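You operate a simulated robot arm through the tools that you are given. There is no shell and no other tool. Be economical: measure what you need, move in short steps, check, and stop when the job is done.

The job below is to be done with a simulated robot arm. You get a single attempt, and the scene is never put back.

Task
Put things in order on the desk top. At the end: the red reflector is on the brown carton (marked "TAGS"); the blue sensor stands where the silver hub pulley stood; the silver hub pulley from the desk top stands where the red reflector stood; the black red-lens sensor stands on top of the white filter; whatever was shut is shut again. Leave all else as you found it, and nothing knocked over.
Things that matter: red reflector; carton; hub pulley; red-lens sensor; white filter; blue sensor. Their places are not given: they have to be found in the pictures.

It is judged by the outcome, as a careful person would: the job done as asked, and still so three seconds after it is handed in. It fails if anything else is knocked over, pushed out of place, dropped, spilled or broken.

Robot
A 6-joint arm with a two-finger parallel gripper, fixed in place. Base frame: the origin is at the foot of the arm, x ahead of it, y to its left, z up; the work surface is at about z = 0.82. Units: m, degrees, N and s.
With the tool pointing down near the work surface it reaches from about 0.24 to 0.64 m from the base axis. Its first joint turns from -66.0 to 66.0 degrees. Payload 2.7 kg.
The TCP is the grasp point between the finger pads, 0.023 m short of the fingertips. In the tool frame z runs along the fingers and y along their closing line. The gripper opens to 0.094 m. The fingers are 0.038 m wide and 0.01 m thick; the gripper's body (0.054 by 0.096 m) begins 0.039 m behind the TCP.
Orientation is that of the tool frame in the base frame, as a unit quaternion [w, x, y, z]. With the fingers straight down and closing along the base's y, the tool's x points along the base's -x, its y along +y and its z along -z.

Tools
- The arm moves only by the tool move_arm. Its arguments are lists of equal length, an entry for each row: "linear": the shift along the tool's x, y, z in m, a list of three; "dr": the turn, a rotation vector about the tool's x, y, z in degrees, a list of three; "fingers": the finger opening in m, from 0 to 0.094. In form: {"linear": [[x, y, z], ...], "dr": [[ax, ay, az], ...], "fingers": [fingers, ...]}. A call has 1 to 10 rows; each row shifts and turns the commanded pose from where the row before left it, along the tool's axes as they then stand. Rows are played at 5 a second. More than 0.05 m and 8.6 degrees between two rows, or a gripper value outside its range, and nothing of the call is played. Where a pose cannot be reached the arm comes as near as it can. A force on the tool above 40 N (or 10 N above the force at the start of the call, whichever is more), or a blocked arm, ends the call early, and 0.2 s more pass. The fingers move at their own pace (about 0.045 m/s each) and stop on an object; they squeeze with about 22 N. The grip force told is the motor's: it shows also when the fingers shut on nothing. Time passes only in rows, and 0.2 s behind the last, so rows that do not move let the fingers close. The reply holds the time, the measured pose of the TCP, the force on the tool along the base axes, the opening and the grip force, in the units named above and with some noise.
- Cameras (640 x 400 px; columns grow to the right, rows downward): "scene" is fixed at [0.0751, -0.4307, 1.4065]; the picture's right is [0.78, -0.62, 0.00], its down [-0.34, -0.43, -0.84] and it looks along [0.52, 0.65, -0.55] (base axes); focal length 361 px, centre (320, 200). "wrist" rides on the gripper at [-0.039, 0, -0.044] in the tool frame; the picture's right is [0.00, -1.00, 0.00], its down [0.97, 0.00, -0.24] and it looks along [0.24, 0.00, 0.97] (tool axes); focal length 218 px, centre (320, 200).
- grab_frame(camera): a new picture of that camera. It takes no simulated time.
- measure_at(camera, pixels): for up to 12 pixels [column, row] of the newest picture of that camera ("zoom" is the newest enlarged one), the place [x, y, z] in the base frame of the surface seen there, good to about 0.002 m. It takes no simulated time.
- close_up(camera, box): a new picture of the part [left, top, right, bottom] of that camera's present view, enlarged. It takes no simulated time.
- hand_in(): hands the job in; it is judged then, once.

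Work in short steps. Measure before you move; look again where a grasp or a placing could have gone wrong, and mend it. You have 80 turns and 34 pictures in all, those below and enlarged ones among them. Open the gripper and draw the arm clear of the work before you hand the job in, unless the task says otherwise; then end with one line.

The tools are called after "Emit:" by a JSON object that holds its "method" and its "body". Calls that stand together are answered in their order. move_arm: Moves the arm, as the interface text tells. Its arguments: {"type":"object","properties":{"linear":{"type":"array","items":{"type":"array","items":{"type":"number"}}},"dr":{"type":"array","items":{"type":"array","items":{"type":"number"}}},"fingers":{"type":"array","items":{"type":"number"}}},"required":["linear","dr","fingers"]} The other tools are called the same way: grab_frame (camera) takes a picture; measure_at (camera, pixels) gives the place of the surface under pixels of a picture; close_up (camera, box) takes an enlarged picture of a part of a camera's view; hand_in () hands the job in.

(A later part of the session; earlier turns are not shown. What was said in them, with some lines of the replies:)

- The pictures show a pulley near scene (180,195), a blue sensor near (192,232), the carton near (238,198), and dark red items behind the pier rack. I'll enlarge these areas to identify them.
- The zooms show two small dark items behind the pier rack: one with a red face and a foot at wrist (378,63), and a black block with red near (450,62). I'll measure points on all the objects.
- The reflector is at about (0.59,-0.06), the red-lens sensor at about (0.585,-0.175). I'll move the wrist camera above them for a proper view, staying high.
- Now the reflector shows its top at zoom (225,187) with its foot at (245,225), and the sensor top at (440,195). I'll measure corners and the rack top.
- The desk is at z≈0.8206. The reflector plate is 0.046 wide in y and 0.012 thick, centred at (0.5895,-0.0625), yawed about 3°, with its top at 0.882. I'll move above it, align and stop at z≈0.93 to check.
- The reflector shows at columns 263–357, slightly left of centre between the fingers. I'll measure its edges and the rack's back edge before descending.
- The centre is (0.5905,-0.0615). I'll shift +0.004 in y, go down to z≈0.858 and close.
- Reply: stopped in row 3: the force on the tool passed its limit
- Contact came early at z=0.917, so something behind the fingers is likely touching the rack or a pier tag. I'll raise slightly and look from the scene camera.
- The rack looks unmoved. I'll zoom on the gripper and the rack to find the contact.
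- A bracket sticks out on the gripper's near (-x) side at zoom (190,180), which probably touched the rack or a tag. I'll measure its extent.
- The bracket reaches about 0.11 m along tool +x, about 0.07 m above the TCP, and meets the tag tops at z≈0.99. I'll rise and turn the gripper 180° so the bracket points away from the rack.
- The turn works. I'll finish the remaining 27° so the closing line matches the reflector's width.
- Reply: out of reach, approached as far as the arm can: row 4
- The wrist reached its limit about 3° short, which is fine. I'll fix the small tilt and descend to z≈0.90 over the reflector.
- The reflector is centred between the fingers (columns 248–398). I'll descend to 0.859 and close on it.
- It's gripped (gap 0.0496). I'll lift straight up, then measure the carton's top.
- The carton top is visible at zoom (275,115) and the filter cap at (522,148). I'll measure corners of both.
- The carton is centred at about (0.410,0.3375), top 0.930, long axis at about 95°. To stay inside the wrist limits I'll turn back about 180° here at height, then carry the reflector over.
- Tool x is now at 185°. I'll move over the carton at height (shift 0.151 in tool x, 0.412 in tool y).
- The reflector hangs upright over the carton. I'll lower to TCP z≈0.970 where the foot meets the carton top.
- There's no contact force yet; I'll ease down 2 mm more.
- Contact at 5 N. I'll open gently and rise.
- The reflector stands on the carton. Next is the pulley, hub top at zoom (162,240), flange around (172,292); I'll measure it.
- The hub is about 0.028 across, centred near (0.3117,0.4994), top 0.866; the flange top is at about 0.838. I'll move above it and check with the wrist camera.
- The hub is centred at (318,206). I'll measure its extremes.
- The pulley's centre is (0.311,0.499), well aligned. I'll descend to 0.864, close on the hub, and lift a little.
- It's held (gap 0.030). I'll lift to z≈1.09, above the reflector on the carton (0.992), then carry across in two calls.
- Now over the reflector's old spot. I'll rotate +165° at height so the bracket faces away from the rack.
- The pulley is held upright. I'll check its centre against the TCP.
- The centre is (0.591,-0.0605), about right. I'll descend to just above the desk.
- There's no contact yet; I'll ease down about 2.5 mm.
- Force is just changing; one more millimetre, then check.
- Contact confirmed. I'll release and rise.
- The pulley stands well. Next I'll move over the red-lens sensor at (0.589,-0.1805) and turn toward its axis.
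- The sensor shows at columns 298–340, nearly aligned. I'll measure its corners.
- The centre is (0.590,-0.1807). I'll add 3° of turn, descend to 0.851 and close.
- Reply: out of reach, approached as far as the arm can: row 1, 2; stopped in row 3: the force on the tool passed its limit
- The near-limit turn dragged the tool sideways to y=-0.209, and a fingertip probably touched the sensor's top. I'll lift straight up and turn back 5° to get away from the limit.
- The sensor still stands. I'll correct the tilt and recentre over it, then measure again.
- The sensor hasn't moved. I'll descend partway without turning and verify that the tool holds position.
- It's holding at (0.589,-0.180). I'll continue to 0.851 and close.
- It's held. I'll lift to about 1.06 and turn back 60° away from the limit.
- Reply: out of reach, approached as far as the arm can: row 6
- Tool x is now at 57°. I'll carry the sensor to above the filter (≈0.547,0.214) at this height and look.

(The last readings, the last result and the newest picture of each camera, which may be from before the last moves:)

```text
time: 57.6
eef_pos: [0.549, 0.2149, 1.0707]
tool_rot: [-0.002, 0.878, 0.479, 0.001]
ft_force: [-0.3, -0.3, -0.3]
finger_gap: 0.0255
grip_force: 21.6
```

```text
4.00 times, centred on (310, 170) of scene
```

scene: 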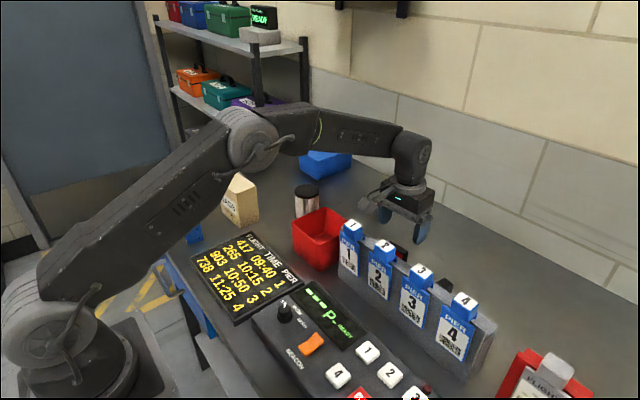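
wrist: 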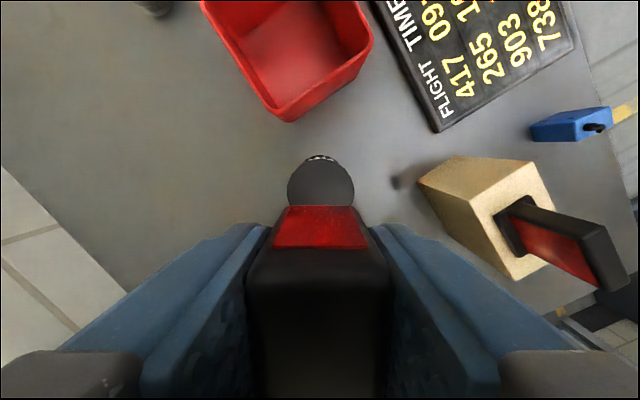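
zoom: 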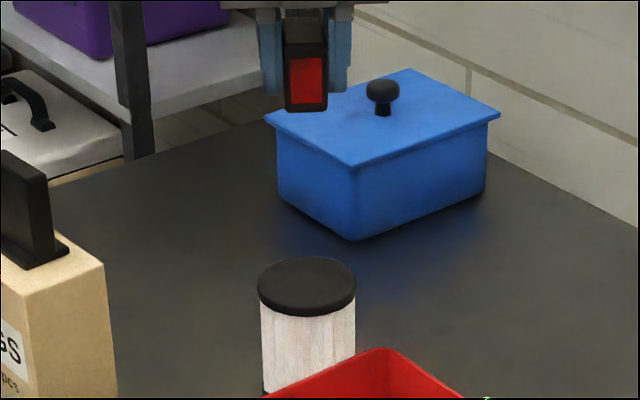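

The filter cap shows at scene-zoom (307,285). I'll measure its rim points, plus the held sensor from the wrist view.

Emit:
{"method": "measure_at", "body": {"camera": "zoom", "pixels": [[261, 285], [353, 285], [307, 260], [307, 306], [275, 268], [340, 302], [340, 268], [275, 302], [309, 80]]}}

Emit:
{"method": "measure_at", "body": {"camera": "wrist", "pixels": [[291, 185], [351, 185], [320, 165], [320, 252], [320, 330], [252, 300], [388, 300], [320, 210]]}}

```text
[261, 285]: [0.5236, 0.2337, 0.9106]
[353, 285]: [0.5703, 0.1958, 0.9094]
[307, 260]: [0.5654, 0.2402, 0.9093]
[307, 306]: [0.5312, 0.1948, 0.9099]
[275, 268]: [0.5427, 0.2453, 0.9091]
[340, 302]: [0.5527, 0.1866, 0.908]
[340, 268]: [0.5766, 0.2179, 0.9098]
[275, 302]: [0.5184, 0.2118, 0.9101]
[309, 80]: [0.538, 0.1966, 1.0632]
```

```text
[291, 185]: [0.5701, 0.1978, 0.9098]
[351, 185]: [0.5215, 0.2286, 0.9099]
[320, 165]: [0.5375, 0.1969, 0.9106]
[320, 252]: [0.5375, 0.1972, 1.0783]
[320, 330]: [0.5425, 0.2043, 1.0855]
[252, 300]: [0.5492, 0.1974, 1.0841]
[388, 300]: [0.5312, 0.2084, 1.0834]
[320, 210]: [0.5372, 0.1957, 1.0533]
```

The filter's centre is (0.5475,0.2157), and the held sensor's centre is at (0.549,0.2147). I'll nudge by 1.5 mm and descend to just above the cap.

Emit:
{"method": "move_arm", "body": {"linear": [[0, -0.0015, 0.03], [0, 0, 0.035], [0, 0, 0.03], [0, 0, 0.02], [0, 0, 0.01], [0, 0, 0.004], [0, 0, 0]], "dr": [[0, 0, 0], [0, 0, 0], [0, 0, 0], [0, 0, 0], [0, 0, 0], [0, 0, 0], [0, 0, 0]], "fingers": [0.01, 0.01, 0.01, 0.01, 0.01, 0.01, 0.01]}}

```text
time: 59.2
eef_pos: [0.5462, 0.2164, 0.9413]
tool_rot: [-0.001, 0.877, 0.48, 0.001]
ft_force: [-0.3, 0.5, -1.5]
finger_gap: 0.0258
grip_force: 21.7
```

I'll ease down in 1 mm steps for contact.

Emit:
{"method": "move_arm", "body": {"linear": [[0, 0, 0.001], [0, 0, 0.001], [0, 0, 0]], "dr": [[0, 0, 0], [0, 0, 0], [0, 0, 0]], "fingers": [0.01, 0.01, 0.01]}}

```text
time: 60.0
eef_pos: [0.5466, 0.2166, 0.9406]
tool_rot: [-0.001, 0.878, 0.479, 0.0]
ft_force: [0.1, 0.0, -0.6]
finger_gap: 0.0256
grip_force: 21.9
```

There's still no contact; one more step.

Emit:
{"method": "move_arm", "body": {"linear": [[0, 0, 0.001], [0, 0, 0.0005], [0, 0, 0]], "dr": [[0, 0, 0], [0, 0, 0], [0, 0, 0]], "fingers": [0.01, 0.01, 0.01]}}

```text
time: 60.8
eef_pos: [0.5461, 0.216, 0.9412]
tool_rot: [-0.002, 0.878, 0.479, 0.001]
ft_force: [-0.5, 0.9, 5.8]
finger_gap: 0.0254
grip_force: 22.3
```

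Contact at 5.8 N. I'll open slightly and evenly, then rise and look.

Emit:
{"method": "move_arm", "body": {"linear": [[0, 0, 0], [0, 0, 0], [0, 0, 0], [0, 0, -0.02], [0, 0, -0.035], [0, 0, -0.04], [0, 0, -0.04], [0, 0, 0]], "dr": [[0, 0, 0], [0, 0, 0], [0, 0, 0], [0, 0, 0], [0, 0, 0], [0, 0, 0], [0, 0, 0], [0, 0, 0]], "fingers": [0.035, 0.045, 0.05, 0.05, 0.05, 0.05, 0.05, 0.05]}}

Emit:
{"method": "grab_frame", "body": {"camera": "scene"}}

```text
time: 62.6
eef_pos: [0.5466, 0.2177, 1.0737]
tool_rot: [0.0, 0.877, 0.48, 0.0]
ft_force: [-0.6, 0.9, 0.3]
finger_gap: 0.05
grip_force: 0.1
```

```text
9 pictures are left
```

scene: 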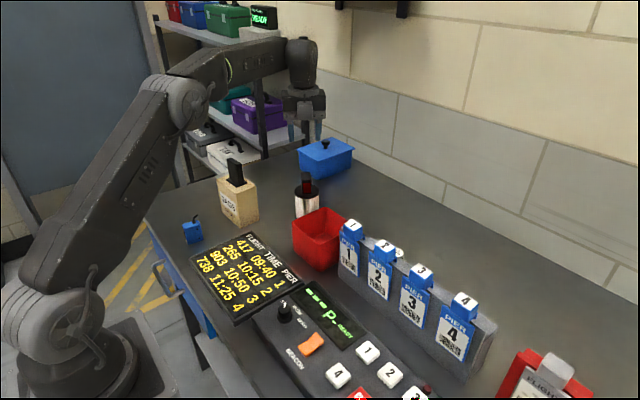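

The red-lens sensor stands on the filter. Now the blue sensor at (192,230); I'll zoom there to get its pose.

Emit:
{"method": "close_up", "body": {"camera": "scene", "box": [168, 205, 216, 250]}}

```text
8.89 times, centred on (192, 228) of scene
```

zoom: 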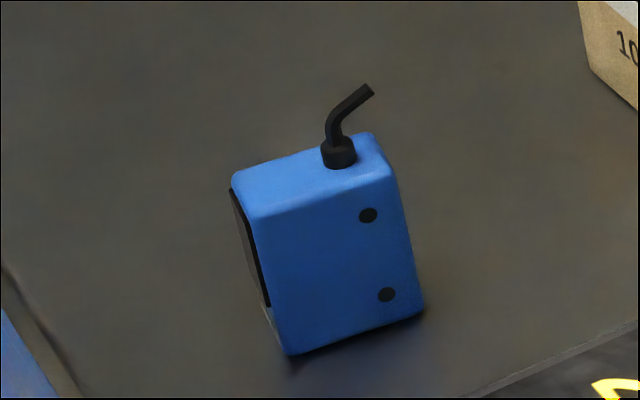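

Emit:
{"method": "measure_at", "body": {"camera": "zoom", "pixels": [[256, 215], [385, 178], [240, 180], [368, 138], [290, 190], [338, 160], [365, 92], [335, 120], [292, 345], [415, 308], [262, 300], [330, 260]]}}

```text
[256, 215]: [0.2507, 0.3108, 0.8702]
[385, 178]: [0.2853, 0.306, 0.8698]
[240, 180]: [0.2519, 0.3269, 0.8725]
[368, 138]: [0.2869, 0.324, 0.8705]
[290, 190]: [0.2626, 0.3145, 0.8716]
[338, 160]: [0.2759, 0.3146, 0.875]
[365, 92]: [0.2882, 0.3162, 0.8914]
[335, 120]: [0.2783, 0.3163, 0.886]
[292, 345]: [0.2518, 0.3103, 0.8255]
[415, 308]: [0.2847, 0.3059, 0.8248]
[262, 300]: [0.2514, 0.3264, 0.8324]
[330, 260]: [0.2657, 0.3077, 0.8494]
```

The blue sensor is centred at about (0.269,0.317), long axis −8°, 0.02 thick, top 0.872, cable up to 0.892. I'll turn to tool x=172° here, then move over it.

Emit:
{"method": "move_arm", "body": {"linear": [[0, 0, 0], [0, 0, 0], [0, 0, 0], [0, 0, 0], [0, 0, 0], [0, 0, 0], [0, 0, 0]], "dr": [[0, 0, -8.19], [0, 0, -8.19], [0, 0, -8.19], [0, 0, -8.19], [0, 0, -8.19], [0, 0, -8.19], [0, 0, -8.19]], "fingers": [0.05, 0.05, 0.05, 0.05, 0.05, 0.05, 0.05]}}

Emit:
{"method": "move_arm", "body": {"linear": [[0, 0, 0], [0, 0, 0], [0, 0, 0], [0, 0, 0], [0, 0, 0], [0, 0, 0], [0, 0, 0], [0, 0, 0]], "dr": [[0, 0, -8.19], [0, 0, -8.19], [0, 0, -8.19], [0, 0, -8.19], [0, 0, -8.19], [0, 0, -8.19], [0, 0, -8.19], [0, 0, 0]], "fingers": [0.05, 0.05, 0.05, 0.05, 0.05, 0.05, 0.05, 0.05]}}

Emit:
{"method": "move_arm", "body": {"linear": [[0.0412, 0.0086, 0], [0.0412, 0.0086, 0], [0.0412, 0.0086, 0], [0.0412, 0.0086, 0], [0.0412, 0.0086, 0], [0.0412, 0.0086, 0], [0.0412, 0.0086, 0], [0, 0, 0.035], [0, 0, 0.035], [0, 0, 0]], "dr": [[0, 0, 0], [0, 0, 0], [0, 0, 0], [0, 0, 0], [0, 0, 0], [0, 0, 0], [0, 0, 0], [0, 0, 0], [0, 0, 0], [0, 0, 0]], "fingers": [0.05, 0.05, 0.05, 0.05, 0.05, 0.05, 0.05, 0.05, 0.05, 0.05]}}

Emit:
{"method": "grab_frame", "body": {"camera": "wrist"}}

```text
time: 64.2
eef_pos: [0.5454, 0.2152, 1.0736]
tool_rot: [-0.002, 0.539, 0.842, 0.001]
ft_force: [0.5, 1.4, 0.5]
finger_gap: 0.05
grip_force: 0.0
```

```text
time: 66.0
eef_pos: [0.547, 0.2159, 1.0725]
tool_rot: [0.0, 0.069, 0.998, 0.001]
ft_force: [-0.1, -0.8, 0.4]
finger_gap: 0.05
grip_force: 0.0
```

```text
time: 68.2
eef_pos: [0.2678, 0.3152, 1.0045]
tool_rot: [0.0, 0.07, 0.998, 0.001]
ft_force: [0.5, 0.3, -0.3]
finger_gap: 0.0498
grip_force: 0.0
```

```text
7 pictures are left
```

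wrist: 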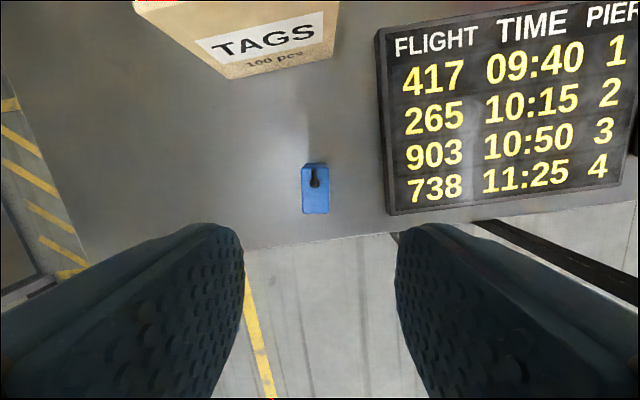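

The blue sensor is aligned at columns 301–329. I'll measure its top corners.

Emit:
{"method": "measure_at", "body": {"camera": "wrist", "pixels": [[304, 172], [326, 170], [306, 210], [327, 210], [316, 200]]}}

```text
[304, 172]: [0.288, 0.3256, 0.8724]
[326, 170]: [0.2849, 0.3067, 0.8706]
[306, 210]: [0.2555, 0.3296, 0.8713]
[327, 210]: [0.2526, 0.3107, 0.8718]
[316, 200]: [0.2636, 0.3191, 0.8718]
```

The centre is (0.270,0.318). I'll shift 2–3 mm and descend to 0.859, then close.

Emit:
{"method": "move_arm", "body": {"linear": [[-0.0015, 0.0025, 0.03], [0, 0, 0.035], [0, 0, 0.035], [0, 0, 0.025], [0, 0, 0.0205], [0, 0, 0], [0, 0, 0], [0, 0, 0], [0, 0, 0], [0, 0, 0]], "dr": [[0, 0, 0], [0, 0, 0], [0, 0, 0], [0, 0, 0], [0, 0, 0], [0, 0, 0], [0, 0, 0], [0, 0, 0], [0, 0, 0], [0, 0, 0]], "fingers": [0.05, 0.05, 0.05, 0.05, 0.05, 0.04, 0.02, 0.01, 0.01, 0.01]}}

```text
time: 70.4
eef_pos: [0.2716, 0.3205, 0.8577]
tool_rot: [-0.001, 0.071, 0.998, 0.001]
ft_force: [0.8, 0.1, 0.5]
finger_gap: 0.0234
grip_force: 21.9
```

It's held. I'll lift 0.10 m and carry it to (0.311,0.499).

Emit:
{"method": "move_arm", "body": {"linear": [[0, 0, -0.02], [0, 0, -0.04], [0, 0, -0.04], [-0.00306, 0.0369, 0], [-0.00306, 0.0369, 0], [-0.00306, 0.0369, 0], [-0.00306, 0.0369, 0], [-0.00306, 0.0369, 0], [0, 0, 0.04], [0, 0, 0]], "dr": [[0, 0, 0], [0, 0, 0], [0, 0, 0], [0, 0, 0], [0, 0, 0], [0, 0, 0], [0, 0, 0], [0, 0, 0], [0, 0, 0], [0, 0, 0]], "fingers": [0.01, 0.01, 0.01, 0.01, 0.01, 0.01, 0.01, 0.01, 0.01, 0.01]}}

Emit:
{"method": "grab_frame", "body": {"camera": "wrist"}}

```text
time: 72.6
eef_pos: [0.3124, 0.4988, 0.9204]
tool_rot: [0.0, 0.069, 0.998, 0.001]
ft_force: [-0.2, -0.2, -0.7]
finger_gap: 0.0238
grip_force: 22.2
```

```text
6 pictures are left
```

wrist: 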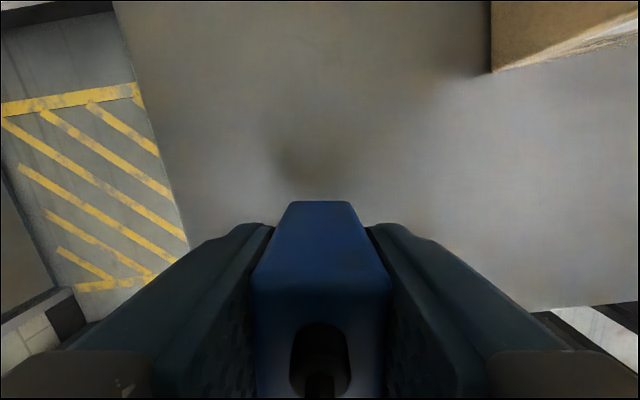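

The sensor hangs upright. I'll measure its front to confirm its offset from the TCP.

Emit:
{"method": "measure_at", "body": {"camera": "wrist", "pixels": [[320, 240], [320, 310], [262, 310], [380, 310]]}}

```text
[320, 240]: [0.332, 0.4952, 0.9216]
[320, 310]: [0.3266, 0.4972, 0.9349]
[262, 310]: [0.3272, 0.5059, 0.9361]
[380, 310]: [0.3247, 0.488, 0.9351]
```

The sensor's centre is about (0.314,0.498). I'll shift 3 mm and lower to just above the desk.

Emit:
{"method": "move_arm", "body": {"linear": [[0.003, 0.0005, 0.025], [0, 0, 0.02], [0, 0, 0.01], [0, 0, 0.004], [0, 0, 0.001], [0, 0, 0]], "dr": [[0, 0, 0], [0, 0, 0], [0, 0, 0], [0, 0, 0], [0, 0, 0], [0, 0, 0]], "fingers": [0.01, 0.01, 0.01, 0.01, 0.01, 0.01]}}

Emit:
{"method": "move_arm", "body": {"linear": [[0, 0, 0.001], [0, 0, 0.0005], [0, 0, 0]], "dr": [[0, 0, 0], [0, 0, 0], [0, 0, 0]], "fingers": [0.01, 0.01, 0.01]}}

```text
time: 74.0
eef_pos: [0.309, 0.4989, 0.8601]
tool_rot: [-0.001, 0.07, 0.998, 0.001]
ft_force: [-0.6, 0.1, -1.0]
finger_gap: 0.0235
grip_force: 21.9
```

```text
time: 74.8
eef_pos: [0.3088, 0.4992, 0.8593]
tool_rot: [0.0, 0.069, 0.998, 0.001]
ft_force: [1.0, 0.7, -0.4]
finger_gap: 0.0238
grip_force: 21.6
```

No contact yet; I'll ease down another 1 mm.

Emit:
{"method": "move_arm", "body": {"linear": [[0, 0, 0.001], [0, 0, 0]], "dr": [[0, 0, 0], [0, 0, 0]], "fingers": [0.01, 0.01]}}

```text
time: 75.4
eef_pos: [0.3087, 0.4988, 0.8577]
tool_rot: [0.0, 0.07, 0.998, 0.002]
ft_force: [0.4, -0.2, 1.7]
finger_gap: 0.0233
grip_force: 21.4
```

A light touch at about 2 N over the baseline. I'll release, rise high and check everything.

Emit:
{"method": "move_arm", "body": {"linear": [[0, 0, 0.0004], [0, 0, 0], [0, 0, 0], [0, 0, 0], [0, 0, -0.02], [0, 0, -0.04], [0, 0, -0.04], [0, 0, -0.045], [0, 0, -0.045], [0, 0, -0.045]], "dr": [[0, 0, 0], [0, 0, 0], [0, 0, 0], [0, 0, 0], [0, 0, 0], [0, 0, 0], [0, 0, 0], [0, 0, 0], [0, 0, 0], [0, 0, 0]], "fingers": [0.01, 0.03, 0.045, 0.06, 0.06, 0.06, 0.06, 0.06, 0.06, 0.06]}}

Emit:
{"method": "close_up", "body": {"camera": "scene", "box": [140, 130, 340, 255]}}

Emit:
{"method": "grab_frame", "body": {"camera": "scene"}}

```text
time: 77.6
eef_pos: [0.3092, 0.4985, 1.0913]
tool_rot: [0.0, 0.07, 0.998, 0.001]
ft_force: [-1.3, 0.1, 0.2]
finger_gap: 0.0604
grip_force: 0.0
```

```text
3.20 times, centred on (240, 192) of scene
```

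zoom: 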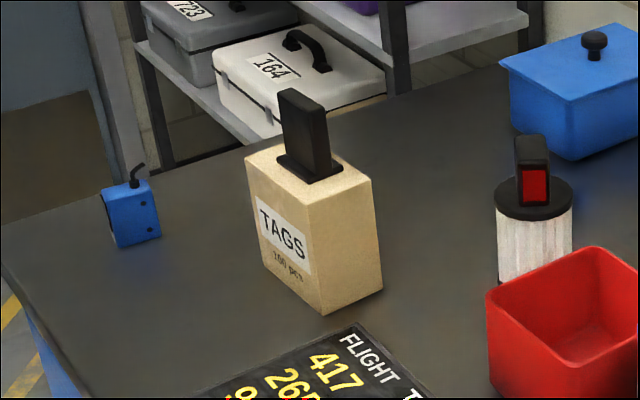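

```text
4 pictures are left
```

scene: 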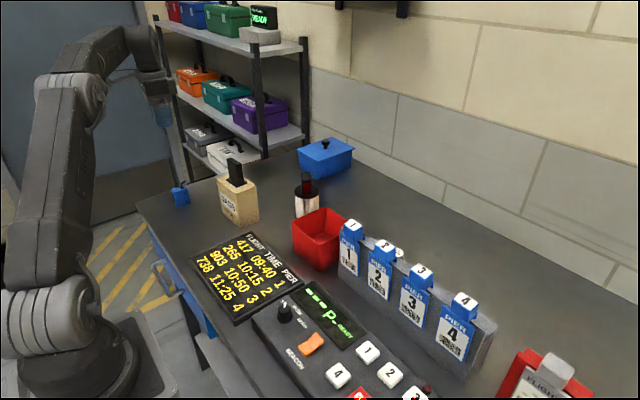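

All four items stand in their places and the tags look unchanged. I'll verify the blue sensor's and pulley's positions by measurement.

Emit:
{"method": "measure_at", "body": {"camera": "zoom", "pixels": [[112, 206], [154, 193], [110, 192], [146, 181], [118, 242], [532, 185]]}}

Emit:
{"method": "close_up", "body": {"camera": "scene", "box": [330, 200, 490, 300]}}

```text
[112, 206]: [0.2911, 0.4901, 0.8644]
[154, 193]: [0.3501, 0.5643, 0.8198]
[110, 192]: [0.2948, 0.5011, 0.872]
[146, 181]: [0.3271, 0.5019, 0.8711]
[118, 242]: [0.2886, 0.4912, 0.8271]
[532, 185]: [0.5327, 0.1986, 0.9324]
```

```text
4.00 times, centred on (410, 250) of scene
```

zoom: 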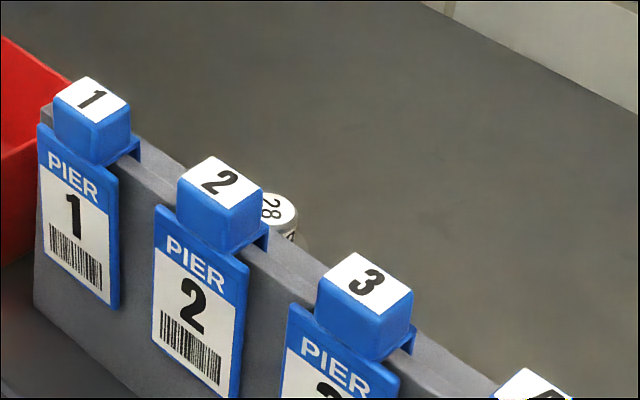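

Blue sensor centred near (0.310,0.498), with the pulley standing behind the rack. Tag 1 still hangs on the rack, about 1–2 mm from where it was after the early touch, so I'll leave it alone. The gripper is open and high, so I hand in.

Emit:
{"method": "hand_in", "body": {}}

```text
The job is handed in.
```

The job is handed in: the red reflector is on the carton, the hub pulley is where the reflector stood, the blue sensor is where the pulley stood, and the red-lens sensor is on the white filter; I opened nothing and knocked nothing over, but an early touch by the gripper slid the pier 1 tag about 1–2 mm along its rack, and I left it there.
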